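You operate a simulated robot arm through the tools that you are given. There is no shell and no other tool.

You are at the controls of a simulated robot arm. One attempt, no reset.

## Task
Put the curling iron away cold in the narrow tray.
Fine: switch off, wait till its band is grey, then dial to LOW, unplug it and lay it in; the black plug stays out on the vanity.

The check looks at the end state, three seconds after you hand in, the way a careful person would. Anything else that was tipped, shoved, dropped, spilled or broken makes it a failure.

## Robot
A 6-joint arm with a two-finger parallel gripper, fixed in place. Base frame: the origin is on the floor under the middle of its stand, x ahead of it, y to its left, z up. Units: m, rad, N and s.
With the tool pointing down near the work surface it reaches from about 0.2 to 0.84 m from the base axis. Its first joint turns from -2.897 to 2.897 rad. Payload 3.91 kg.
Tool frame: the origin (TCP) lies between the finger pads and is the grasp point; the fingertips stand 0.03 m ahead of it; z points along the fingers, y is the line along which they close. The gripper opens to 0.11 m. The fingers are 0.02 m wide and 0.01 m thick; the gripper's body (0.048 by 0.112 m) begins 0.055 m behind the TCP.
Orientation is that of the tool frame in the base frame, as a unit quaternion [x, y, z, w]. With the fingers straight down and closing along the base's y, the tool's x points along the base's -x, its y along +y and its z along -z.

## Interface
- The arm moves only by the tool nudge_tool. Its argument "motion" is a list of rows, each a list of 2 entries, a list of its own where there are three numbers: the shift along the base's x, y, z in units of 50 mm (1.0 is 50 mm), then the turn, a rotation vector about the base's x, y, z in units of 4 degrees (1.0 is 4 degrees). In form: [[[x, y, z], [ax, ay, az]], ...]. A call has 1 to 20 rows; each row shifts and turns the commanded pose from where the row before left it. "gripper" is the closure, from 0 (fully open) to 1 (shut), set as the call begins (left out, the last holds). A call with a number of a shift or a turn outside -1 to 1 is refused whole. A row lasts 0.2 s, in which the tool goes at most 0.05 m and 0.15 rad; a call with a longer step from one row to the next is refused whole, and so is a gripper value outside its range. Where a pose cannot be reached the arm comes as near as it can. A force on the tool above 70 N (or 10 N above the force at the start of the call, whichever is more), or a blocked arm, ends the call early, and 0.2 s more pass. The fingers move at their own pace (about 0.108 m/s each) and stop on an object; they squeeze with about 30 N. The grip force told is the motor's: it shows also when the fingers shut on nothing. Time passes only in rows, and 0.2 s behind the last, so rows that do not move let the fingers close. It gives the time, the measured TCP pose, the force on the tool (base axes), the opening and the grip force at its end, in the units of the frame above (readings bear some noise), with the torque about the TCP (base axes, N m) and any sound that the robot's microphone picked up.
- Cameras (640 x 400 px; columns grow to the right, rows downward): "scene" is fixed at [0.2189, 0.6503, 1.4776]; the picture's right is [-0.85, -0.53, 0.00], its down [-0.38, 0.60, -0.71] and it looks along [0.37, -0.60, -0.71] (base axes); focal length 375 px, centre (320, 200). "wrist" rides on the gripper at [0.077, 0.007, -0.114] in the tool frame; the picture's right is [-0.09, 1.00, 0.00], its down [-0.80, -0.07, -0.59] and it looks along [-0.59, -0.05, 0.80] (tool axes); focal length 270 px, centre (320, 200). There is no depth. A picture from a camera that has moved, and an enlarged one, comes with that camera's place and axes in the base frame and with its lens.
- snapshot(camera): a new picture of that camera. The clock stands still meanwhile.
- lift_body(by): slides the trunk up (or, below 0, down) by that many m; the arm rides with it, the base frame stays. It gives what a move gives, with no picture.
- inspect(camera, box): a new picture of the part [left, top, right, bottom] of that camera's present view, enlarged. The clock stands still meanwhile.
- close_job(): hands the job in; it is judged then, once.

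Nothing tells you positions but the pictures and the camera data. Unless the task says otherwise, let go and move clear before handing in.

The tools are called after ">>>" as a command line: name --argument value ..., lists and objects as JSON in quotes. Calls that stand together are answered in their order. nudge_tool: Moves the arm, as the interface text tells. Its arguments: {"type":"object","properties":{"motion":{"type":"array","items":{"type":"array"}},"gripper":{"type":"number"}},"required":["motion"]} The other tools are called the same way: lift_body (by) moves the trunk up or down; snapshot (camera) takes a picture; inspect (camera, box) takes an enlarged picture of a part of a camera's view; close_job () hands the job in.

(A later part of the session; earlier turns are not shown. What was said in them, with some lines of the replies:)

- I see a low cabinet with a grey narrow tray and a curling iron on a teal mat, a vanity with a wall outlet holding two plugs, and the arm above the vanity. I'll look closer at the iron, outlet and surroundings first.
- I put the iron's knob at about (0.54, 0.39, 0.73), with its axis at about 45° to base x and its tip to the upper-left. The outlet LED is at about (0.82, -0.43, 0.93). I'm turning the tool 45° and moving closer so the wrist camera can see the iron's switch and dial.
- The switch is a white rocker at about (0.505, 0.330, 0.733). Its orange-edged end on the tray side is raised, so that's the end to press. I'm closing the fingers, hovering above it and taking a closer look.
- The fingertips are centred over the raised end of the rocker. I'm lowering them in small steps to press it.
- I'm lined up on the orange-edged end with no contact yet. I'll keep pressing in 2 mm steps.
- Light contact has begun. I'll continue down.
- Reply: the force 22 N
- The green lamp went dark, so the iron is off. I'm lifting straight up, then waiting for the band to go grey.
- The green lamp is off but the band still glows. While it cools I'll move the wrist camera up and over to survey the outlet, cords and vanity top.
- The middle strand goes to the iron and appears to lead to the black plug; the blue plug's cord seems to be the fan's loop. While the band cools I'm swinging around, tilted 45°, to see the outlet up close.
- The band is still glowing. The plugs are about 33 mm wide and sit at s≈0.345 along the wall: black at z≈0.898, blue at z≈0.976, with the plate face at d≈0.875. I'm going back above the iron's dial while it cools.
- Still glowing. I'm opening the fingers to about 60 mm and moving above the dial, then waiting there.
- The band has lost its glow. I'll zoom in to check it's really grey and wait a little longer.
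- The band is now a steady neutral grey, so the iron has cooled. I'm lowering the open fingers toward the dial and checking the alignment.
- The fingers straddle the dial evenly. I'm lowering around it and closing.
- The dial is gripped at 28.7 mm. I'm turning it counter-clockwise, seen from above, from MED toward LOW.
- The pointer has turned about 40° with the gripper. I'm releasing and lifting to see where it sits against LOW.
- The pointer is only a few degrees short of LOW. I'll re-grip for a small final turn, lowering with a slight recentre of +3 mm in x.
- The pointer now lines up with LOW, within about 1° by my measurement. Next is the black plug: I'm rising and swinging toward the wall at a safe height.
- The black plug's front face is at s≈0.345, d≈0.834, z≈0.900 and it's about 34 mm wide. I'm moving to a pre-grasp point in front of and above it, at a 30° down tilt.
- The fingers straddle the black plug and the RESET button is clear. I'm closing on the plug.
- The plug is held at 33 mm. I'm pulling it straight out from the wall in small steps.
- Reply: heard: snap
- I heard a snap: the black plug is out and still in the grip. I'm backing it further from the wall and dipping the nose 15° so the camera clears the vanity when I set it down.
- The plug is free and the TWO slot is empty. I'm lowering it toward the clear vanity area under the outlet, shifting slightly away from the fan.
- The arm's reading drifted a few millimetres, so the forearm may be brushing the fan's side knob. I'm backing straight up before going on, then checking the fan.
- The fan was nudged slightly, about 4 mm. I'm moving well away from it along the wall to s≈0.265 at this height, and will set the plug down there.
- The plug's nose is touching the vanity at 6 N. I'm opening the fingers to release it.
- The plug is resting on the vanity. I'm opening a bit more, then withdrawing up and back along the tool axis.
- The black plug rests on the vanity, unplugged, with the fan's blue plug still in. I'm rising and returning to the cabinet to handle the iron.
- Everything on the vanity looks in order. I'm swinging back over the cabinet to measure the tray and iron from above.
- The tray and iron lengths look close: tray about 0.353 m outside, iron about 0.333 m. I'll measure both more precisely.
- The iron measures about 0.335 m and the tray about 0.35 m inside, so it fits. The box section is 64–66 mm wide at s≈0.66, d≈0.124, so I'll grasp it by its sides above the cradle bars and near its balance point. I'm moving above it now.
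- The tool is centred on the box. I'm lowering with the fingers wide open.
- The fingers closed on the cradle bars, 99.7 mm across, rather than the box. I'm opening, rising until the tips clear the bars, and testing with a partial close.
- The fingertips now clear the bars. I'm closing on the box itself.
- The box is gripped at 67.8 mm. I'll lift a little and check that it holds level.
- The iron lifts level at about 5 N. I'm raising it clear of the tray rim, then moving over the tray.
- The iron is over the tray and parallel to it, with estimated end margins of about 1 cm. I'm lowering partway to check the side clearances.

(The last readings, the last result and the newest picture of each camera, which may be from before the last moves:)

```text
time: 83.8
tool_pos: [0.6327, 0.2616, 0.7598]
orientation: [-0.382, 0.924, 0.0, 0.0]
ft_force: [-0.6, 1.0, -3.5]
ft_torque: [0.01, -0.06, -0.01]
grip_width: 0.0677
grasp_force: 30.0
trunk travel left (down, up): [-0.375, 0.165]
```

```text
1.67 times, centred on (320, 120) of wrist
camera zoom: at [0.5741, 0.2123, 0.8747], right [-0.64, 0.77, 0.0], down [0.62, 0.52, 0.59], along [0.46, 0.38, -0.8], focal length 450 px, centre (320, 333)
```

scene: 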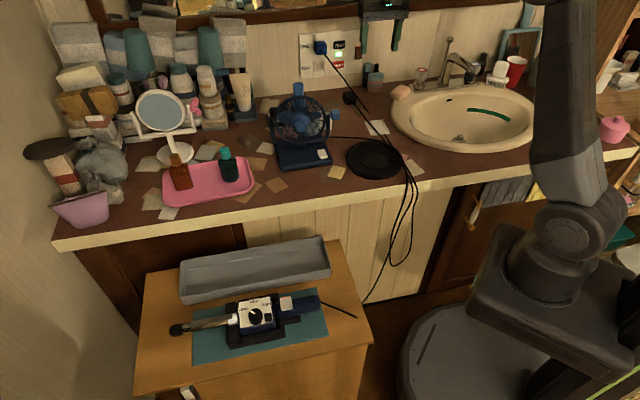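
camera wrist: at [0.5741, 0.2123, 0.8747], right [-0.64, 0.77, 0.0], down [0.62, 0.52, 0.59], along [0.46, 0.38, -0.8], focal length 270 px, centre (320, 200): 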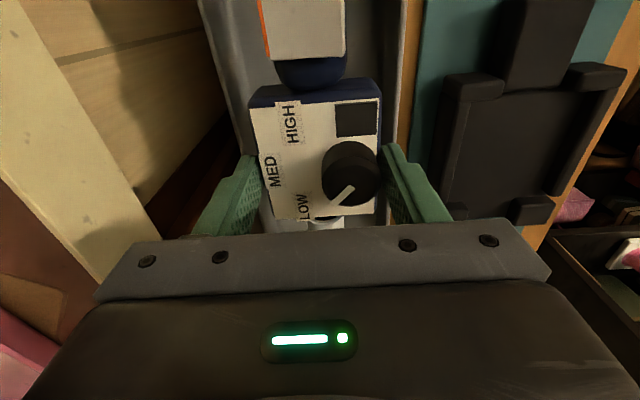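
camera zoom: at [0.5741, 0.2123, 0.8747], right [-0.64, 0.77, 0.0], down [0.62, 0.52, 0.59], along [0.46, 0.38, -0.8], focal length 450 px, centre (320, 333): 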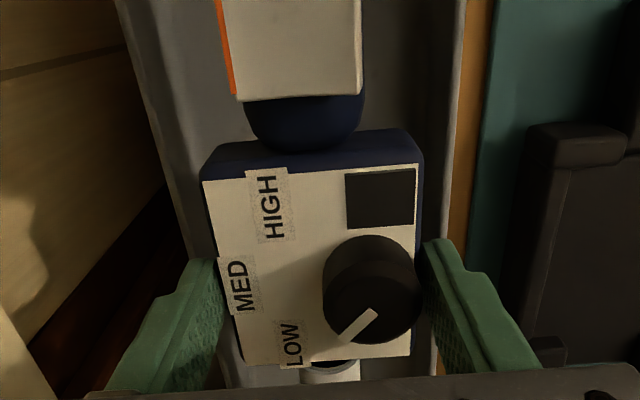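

Clearances look even, with the iron centred within about 1 mm. I'm lowering gently until it touches the floor.

>>> nudge_tool --motion '[[[0, 0, -0.2], [0, 0, 0]], [[0, 0, -0.2], [0, 0, 0]], [[0, 0, -0.1], [0, 0, 0]]]'

>>> nudge_tool --motion '[[[0, 0, -0.06], [0, 0, 0]], [[0, 0, -0.06], [0, 0, 0]]]'

>>> inspect --camera "scene" --box '[160, 225, 350, 315]'

```text
time: 84.6
tool_pos: [0.6346, 0.2614, 0.7348]
orientation: [-0.382, 0.924, -0.001, 0.0]
ft_force: [0.1, 0.5, -3.9]
ft_torque: [0.04, -0.06, 0.0]
grip_width: 0.0678
grasp_force: 30.0
trunk travel left (down, up): [-0.375, 0.165]
```

```text
time: 85.2
tool_pos: [0.6333, 0.261, 0.7296]
orientation: [-0.382, 0.924, -0.001, 0.0]
ft_force: [-0.6, 0.3, -4.2]
ft_torque: [0.06, -0.05, 0.01]
grip_width: 0.0675
grasp_force: 29.8
trunk travel left (down, up): [-0.375, 0.165]
```

```text
3.37 times, centred on (255, 270) of scene
camera zoom: at [0.2189, 0.6503, 1.4776], right [-0.85, -0.53, 0.0], down [-0.38, 0.6, -0.71], along [0.37, -0.6, -0.71], focal length 1262 px, centre (539, -36)
```

zoom: 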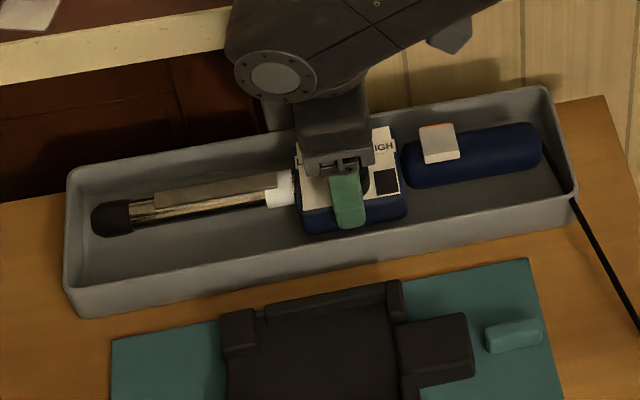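

>>> nudge_tool --motion '[[[0, 0, -0.05], [0, 0, 0]], [[0, 0, -0.05], [0, 0, 0]]]'

>>> nudge_tool --motion '[[[0, 0, -0.04], [0, 0, 0]], [[0, 0, -0.04], [0, 0, 0]]]'

>>> inspect --camera "scene" --box '[160, 225, 350, 315]'

```text
time: 85.8
tool_pos: [0.6333, 0.2615, 0.7234]
orientation: [-0.382, 0.924, 0.0, -0.001]
ft_force: [0.5, 0.3, -4.6]
ft_torque: [0.07, -0.04, 0.02]
grip_width: 0.0678
grasp_force: 29.9
trunk travel left (down, up): [-0.375, 0.165]
```

```text
time: 86.4
tool_pos: [0.633, 0.2613, 0.7207]
orientation: [-0.382, 0.924, 0.0, 0.0]
ft_force: [0.3, 0.4, -4.4]
ft_torque: [0.06, -0.03, -0.01]
grip_width: 0.0679
grasp_force: 30.1
trunk travel left (down, up): [-0.375, 0.165]
```

```text
3.37 times, centred on (255, 270) of scene
camera zoom: at [0.2189, 0.6503, 1.4776], right [-0.85, -0.53, 0.0], down [-0.38, 0.6, -0.71], along [0.37, -0.6, -0.71], focal length 1262 px, centre (539, -36)
```

zoom: 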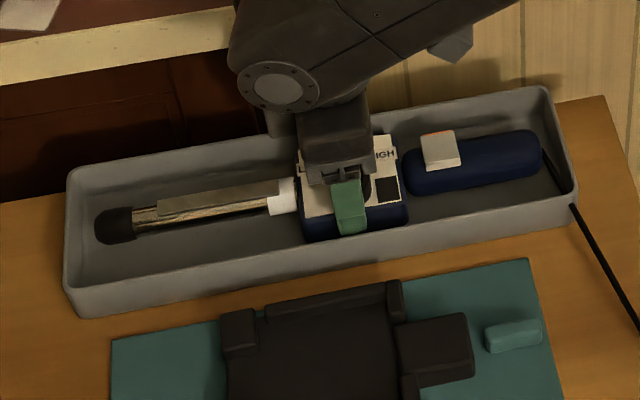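

>>> nudge_tool --motion '[[[0, 0, -0.04], [0, 0, 0]], [[0, 0, -0.04], [0, 0, 0]]]'

>>> nudge_tool --motion '[[[0, 0, -0.04], [0, 0, 0]], [[0, 0, -0.04], [0, 0, 0]]]'

>>> inspect --camera "scene" --box '[160, 225, 350, 315]'

```text
time: 87.0
tool_pos: [0.6328, 0.2616, 0.716]
orientation: [-0.382, 0.924, 0.0, 0.0]
ft_force: [0.6, 0.1, -3.8]
ft_torque: [0.06, -0.08, -0.01]
grip_width: 0.0676
grasp_force: 30.1
trunk travel left (down, up): [-0.375, 0.165]
```

```text
time: 87.6
tool_pos: [0.6322, 0.261, 0.7134]
orientation: [-0.382, 0.924, 0.0, 0.0]
ft_force: [-0.2, 0.8, -4.9]
ft_torque: [0.02, -0.04, 0.02]
grip_width: 0.0676
grasp_force: 30.3
trunk travel left (down, up): [-0.375, 0.165]
```

```text
3.37 times, centred on (255, 270) of scene
camera zoom: at [0.2189, 0.6503, 1.4776], right [-0.85, -0.53, 0.0], down [-0.38, 0.6, -0.71], along [0.37, -0.6, -0.71], focal length 1262 px, centre (539, -36)
```

zoom: 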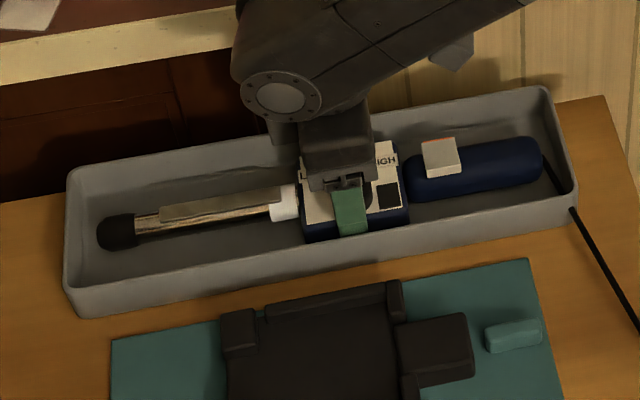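

>>> nudge_tool --motion '[[[0, 0, -0.04], [0, 0, 0]], [[0, 0, -0.04], [0, 0, 0]]]'

>>> nudge_tool --motion '[[[0, 0, -0.04], [0, 0, 0]], [[0, 0, -0.04], [0, 0, 0]]]'

>>> inspect --camera "scene" --box '[160, 225, 350, 315]'

>>> inspect --camera "wrist" --box '[200, 0, 440, 240]'

```text
time: 88.2
tool_pos: [0.6319, 0.2612, 0.7115]
orientation: [-0.383, 0.924, 0.0, 0.003]
ft_force: [-0.7, 1.8, 21.7]
ft_torque: [-0.17, 0.55, -0.11]
grip_width: 0.0676
grasp_force: 30.2
trunk travel left (down, up): [-0.375, 0.165]
```

```text
time: 88.8
tool_pos: [0.6335, 0.2617, 0.7069]
orientation: [-0.383, 0.924, 0.0, 0.003]
ft_force: [-1.6, 2.4, 27.0]
ft_torque: [0.19, 0.09, -0.07]
grip_width: 0.068
grasp_force: 29.7
trunk travel left (down, up): [-0.375, 0.165]
```

```text
3.37 times, centred on (255, 270) of scene
camera zoom: at [0.2189, 0.6503, 1.4776], right [-0.85, -0.53, 0.0], down [-0.38, 0.6, -0.71], along [0.37, -0.6, -0.71], focal length 1262 px, centre (539, -36)
```

zoom: 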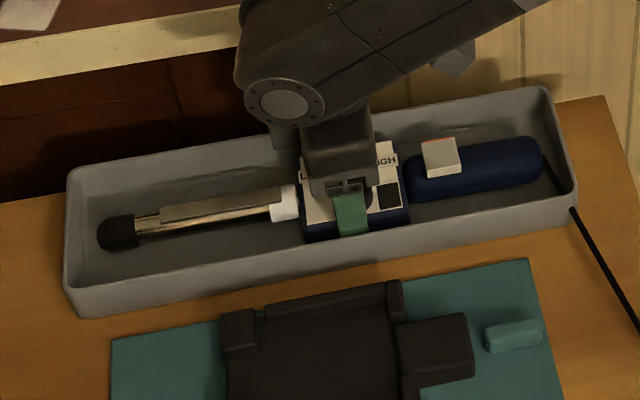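

```text
1.67 times, centred on (320, 120) of wrist
camera zoom: at [0.573, 0.2115, 0.8221], right [-0.64, 0.77, 0.0], down [0.61, 0.51, 0.6], along [0.46, 0.38, -0.8], focal length 450 px, centre (320, 333)
```

zoom: 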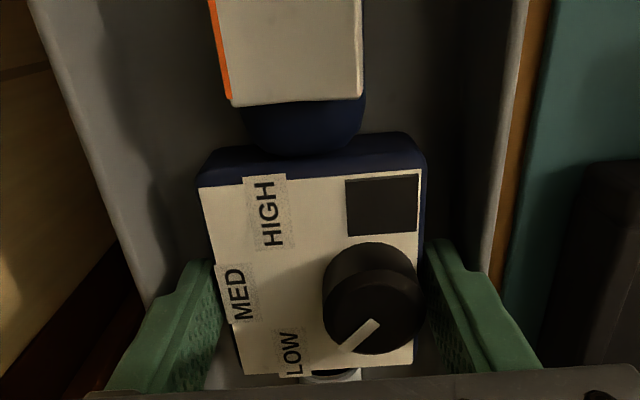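

The iron is on the tray floor. I'm opening only slightly, since the tray walls are close, to let go.

>>> nudge_tool --motion '[[[0, 0, 0.02], [0, 0, 0]], [[0, 0, 0.02], [0, 0, 0]], [[0, 0, 0], [0, 0, 0]]]' --gripper 0.35

>>> inspect --camera "scene" --box '[160, 225, 350, 315]'

>>> inspect --camera "wrist" --box '[200, 0, 440, 240]'

```text
time: 89.6
tool_pos: [0.6321, 0.2613, 0.7061]
orientation: [-0.383, 0.924, 0.001, 0.0]
ft_force: [1.0, -0.4, 0.4]
ft_torque: [0.0, -0.01, -0.01]
grip_width: 0.0713
grasp_force: 0.1
trunk travel left (down, up): [-0.375, 0.165]
```

```text
3.37 times, centred on (255, 270) of scene
camera zoom: at [0.2189, 0.6503, 1.4776], right [-0.85, -0.53, 0.0], down [-0.38, 0.6, -0.71], along [0.37, -0.6, -0.71], focal length 1262 px, centre (539, -36)
```

zoom: 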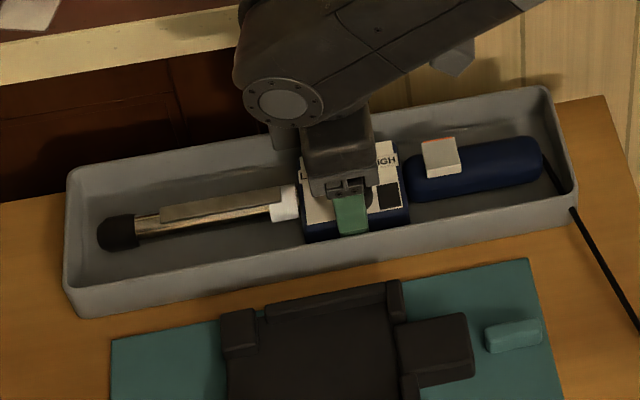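

```text
1.67 times, centred on (320, 120) of wrist
camera zoom: at [0.5737, 0.2113, 0.8217], right [-0.64, 0.77, 0.0], down [0.62, 0.52, 0.59], along [0.46, 0.38, -0.8], focal length 450 px, centre (320, 333)
```

zoom: 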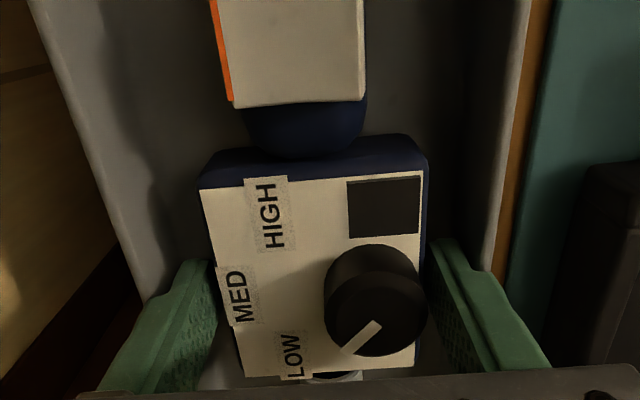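

The iron is released. I'm lifting straight up slowly.

>>> nudge_tool --motion '[[[0, 0, 0.1], [0, 0, 0]], [[0, 0, 0.2], [0, 0, 0]], [[0, 0, 0.3], [0, 0, 0]]]'

>>> inspect --camera "scene" --box '[160, 225, 350, 315]'

```text
time: 90.4
tool_pos: [0.6327, 0.2591, 0.738]
orientation: [-0.382, 0.924, -0.001, 0.0]
ft_force: [-0.8, 0.5, 0.5]
ft_torque: [-0.01, -0.02, 0.0]
grip_width: 0.0713
grasp_force: 0.1
trunk travel left (down, up): [-0.375, 0.165]
```

```text
3.37 times, centred on (255, 270) of scene
camera zoom: at [0.2189, 0.6503, 1.4776], right [-0.85, -0.53, 0.0], down [-0.38, 0.6, -0.71], along [0.37, -0.6, -0.71], focal length 1262 px, centre (539, -36)
```

zoom: 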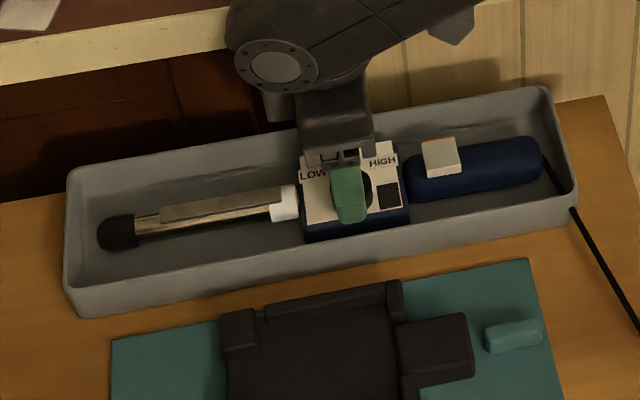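

The iron stays put in the tray. I'm rising well clear and moving away so I can see everything.

>>> nudge_tool --motion '[[[0, 0, 0.6], [0, 0, 0]], [[0, 0, 0.8], [0, 0, 0]], [[0, 0, 0.9], [0, 0, 0]], [[0, 0, 0.9], [0, 0, 0]], [[0, 0, 0.9], [0, 0, 0]], [[-0.4, -0.2, 0.8], [0, 0, 0]], [[-0.5, -0.4, 0.5], [0, 0, 0]], [[-0.5, -0.4, 0.3], [0, 0, 0]], [[-0.5, -0.4, 0], [0, 0, 0]], [[-0.5, -0.4, 0], [0, 0, 0]]]'

>>> snapshot --camera "scene"

>>> snapshot --camera "wrist"

>>> inspect --camera "scene" --box '[160, 225, 370, 365]'

>>> inspect --camera "scene" --box '[240, 20, 440, 200]'

```text
time: 92.6
tool_pos: [0.511, 0.171, 1.0231]
orientation: [-0.382, 0.924, 0.0, 0.001]
ft_force: [-0.5, 0.1, -0.2]
ft_torque: [-0.03, -0.01, 0.01]
grip_width: 0.0716
grasp_force: 0.1
trunk travel left (down, up): [-0.375, 0.165]
```

```text
taken
```

scene: 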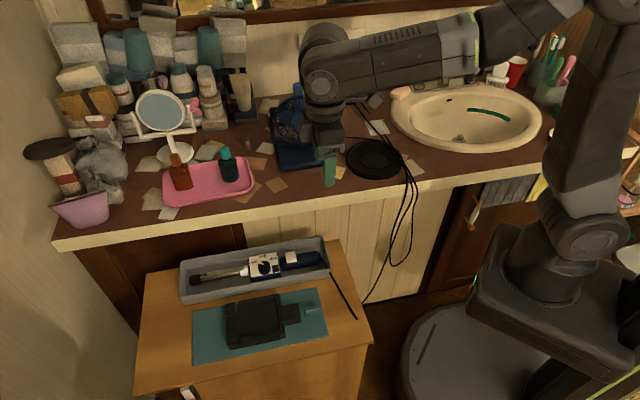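

```text
taken
camera wrist: at [0.4525, 0.1212, 1.1381], right [-0.64, 0.77, 0.0], down [0.62, 0.52, 0.6], along [0.46, 0.38, -0.8], focal length 270 px, centre (320, 200)
```

wrist: 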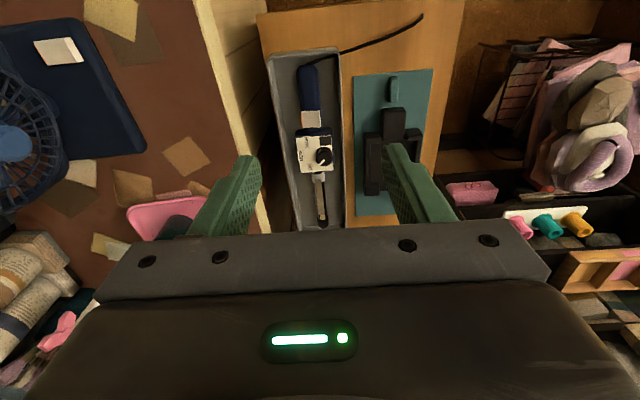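

```text
2.86 times, centred on (265, 295) of scene
camera zoom: at [0.2189, 0.6503, 1.4776], right [-0.85, -0.53, 0.0], down [-0.38, 0.6, -0.71], along [0.37, -0.6, -0.71], focal length 1071 px, centre (477, -71)
```

zoom: 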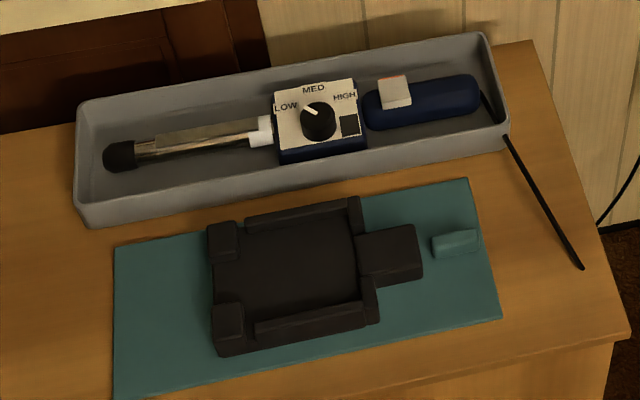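

```text
2.22 times, centred on (340, 110) of scene
camera zoom: at [0.2189, 0.6503, 1.4776], right [-0.85, -0.53, 0.0], down [-0.38, 0.6, -0.71], along [0.37, -0.6, -0.71], focal length 833 px, centre (276, 400)
```

zoom: 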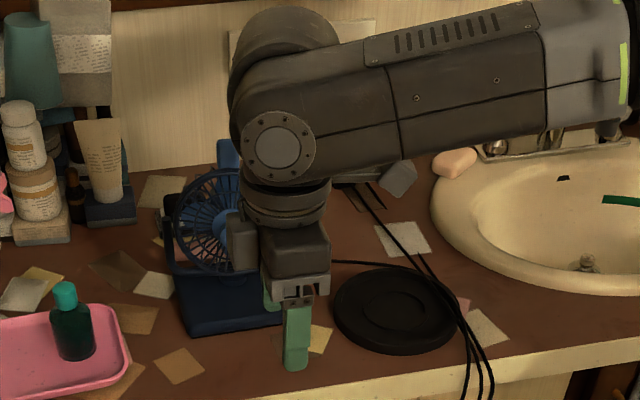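

The iron lies flat in the tray with the dial at LOW. I'm moving the arm aside to check the rest of the scene, especially the fan, against the earlier pictures.

>>> nudge_tool --motion '[[[-0.2, -0.4, 0.3], [0, 0, -1]], [[-0.2, -0.4, 0.3], [0, 0, -1]], [[-0.2, -0.4, 0.3], [0, 0, -1]], [[-0.2, -0.4, 0.3], [0, 0, -1]], [[-0.2, -0.4, 0.3], [0, 0, -1]], [[-0.2, -0.4, 0.3], [0, 0, -1]], [[0, -0.2, 0], [0, 0, -1]], [[0, -0.2, 0], [0, 0, -1]], [[0, -0.2, 0], [0, 0, -1]], [[0, -0.2, 0], [0, 0, -1]], [[0, -0.2, 0], [0, 0, -1]], [[0, -0.2, 0], [0, 0, -1]]]'

>>> snapshot --camera "scene"

>>> inspect --camera "scene" --box '[240, 20, 440, 200]'

>>> inspect --camera "scene" --box '[260, 70, 360, 180]'

>>> inspect --camera "scene" --box '[235, 240, 295, 290]'

```text
time: 95.2
tool_pos: [0.4528, -0.0095, 1.1127]
orientation: [0.028, 1.0, 0.0, 0.0]
ft_force: [0.3, 0.4, 0.7]
ft_torque: [-0.05, 0.0, 0.03]
grip_width: 0.0716
grasp_force: 0.0
trunk travel left (down, up): [-0.375, 0.165]
```

```text
taken
```

scene: 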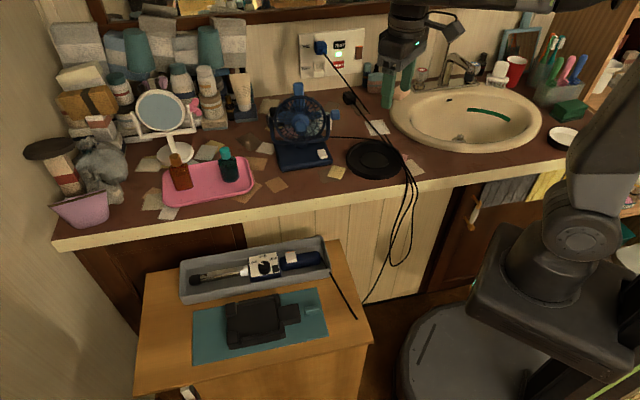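

```text
2.22 times, centred on (340, 110) of scene
camera zoom: at [0.2189, 0.6503, 1.4776], right [-0.85, -0.53, 0.0], down [-0.38, 0.6, -0.71], along [0.37, -0.6, -0.71], focal length 833 px, centre (276, 400)
```

zoom: 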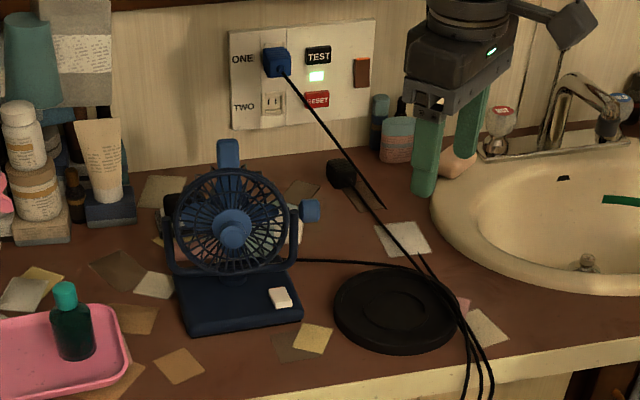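

```text
3.64 times, centred on (310, 125) of scene
camera zoom: at [0.2189, 0.6503, 1.4776], right [-0.85, -0.53, 0.0], down [-0.38, 0.6, -0.71], along [0.37, -0.6, -0.71], focal length 1363 px, centre (356, 473)
```

zoom: 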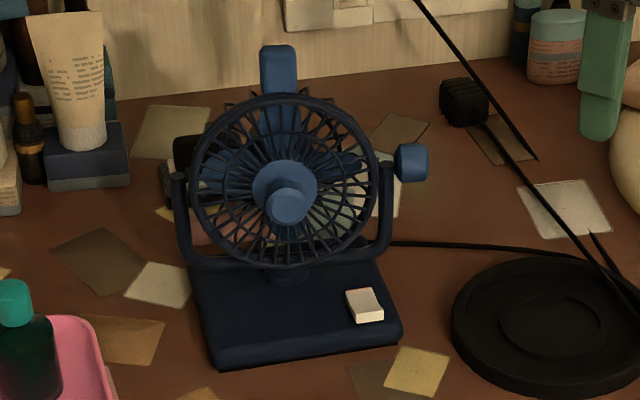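

```text
8.00 times, centred on (265, 265) of scene
camera zoom: at [0.2189, 0.6503, 1.4776], right [-0.85, -0.53, 0.0], down [-0.38, 0.6, -0.71], along [0.37, -0.6, -0.71], focal length 2998 px, centre (760, -320)
```

zoom: 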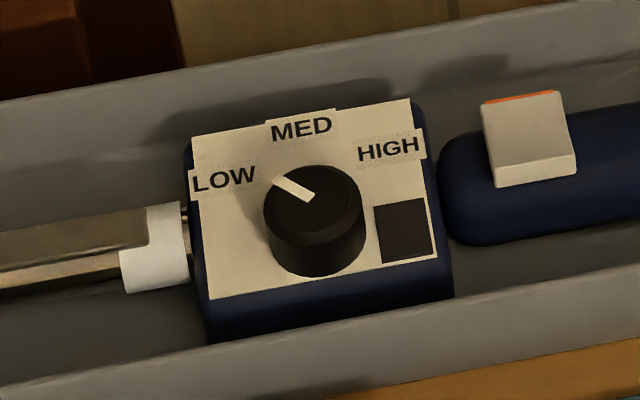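

>>> inspect --camera "scene" --box '[240, 60, 480, 210]'

>>> inspect --camera "scene" --box '[270, 80, 350, 175]'

>>> snapshot --camera "wrist"

```text
2.67 times, centred on (360, 135) of scene
camera zoom: at [0.2189, 0.6503, 1.4776], right [-0.85, -0.53, 0.0], down [-0.38, 0.6, -0.71], along [0.37, -0.6, -0.71], focal length 999 px, centre (213, 373)
```

zoom: 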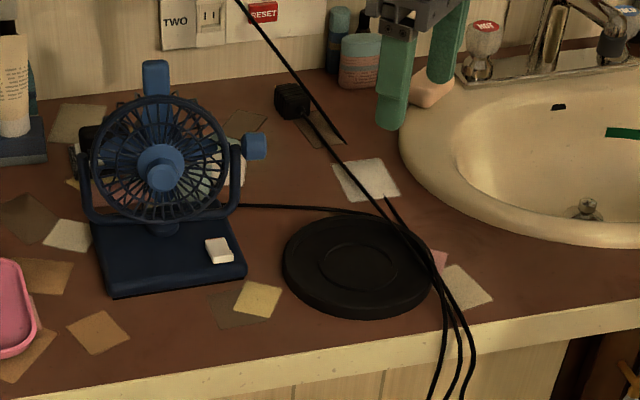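

```text
4.21 times, centred on (310, 128) of scene
camera zoom: at [0.2189, 0.6503, 1.4776], right [-0.85, -0.53, 0.0], down [-0.38, 0.6, -0.71], along [0.37, -0.6, -0.71], focal length 1578 px, centre (362, 505)
```

zoom: 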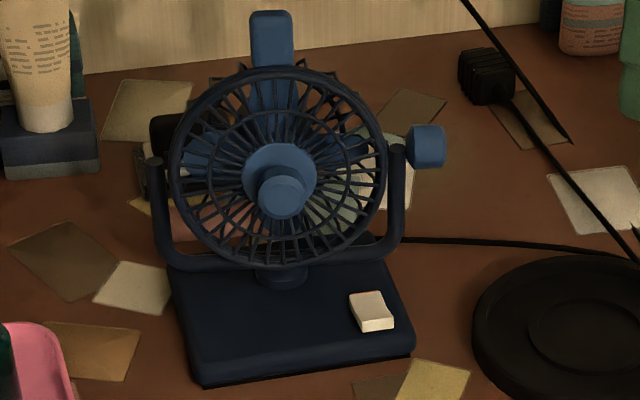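

```text
taken
camera wrist: at [0.3765, 0.0015, 1.2281], right [0.14, 0.99, 0.0], down [0.8, -0.11, 0.59], along [0.59, -0.08, -0.8], focal length 270 px, centre (320, 200)
```

wrist: 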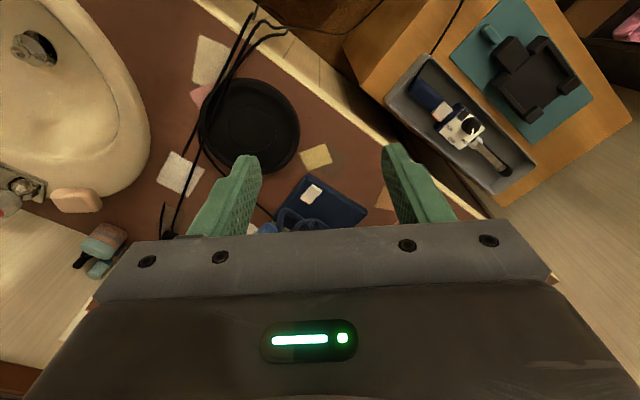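

The checks look good:
- The iron lies flat in the tray with its lamp dark, its band grey and the dial at LOW.
- The black plug rests unplugged on the vanity, and the blue plug is still in.
- The fan's base is within about 2 mm of its first position. Its head is turned a few degrees from the brush, and nothing was tipped. I'm leaving it alone rather than risk a bigger bump.

The arm is clear, so I'm handing in.

>>> close_job

```text
The job is handed in.
```

I handed the job in with the curling iron lying flat in the narrow tray. It is switched off, its band is grey and the dial points at LOW. The black plug is out of the outlet and resting on the vanity, and the blue plug is still in.

**Fan:** while I was lowering the plug, the forearm brushed the fan's side knob. The fan's base moved about 2 mm and its head turned a few degrees. Nothing tipped. I left it as it was rather than risk a bigger bump.

**Cradle:** when I first went to pick up the iron, the fingers closed on the cradle's bars for a moment. I opened them and gripped the iron higher up. The cradle looked unmoved afterward, though it may have shifted by a millimetre or so.
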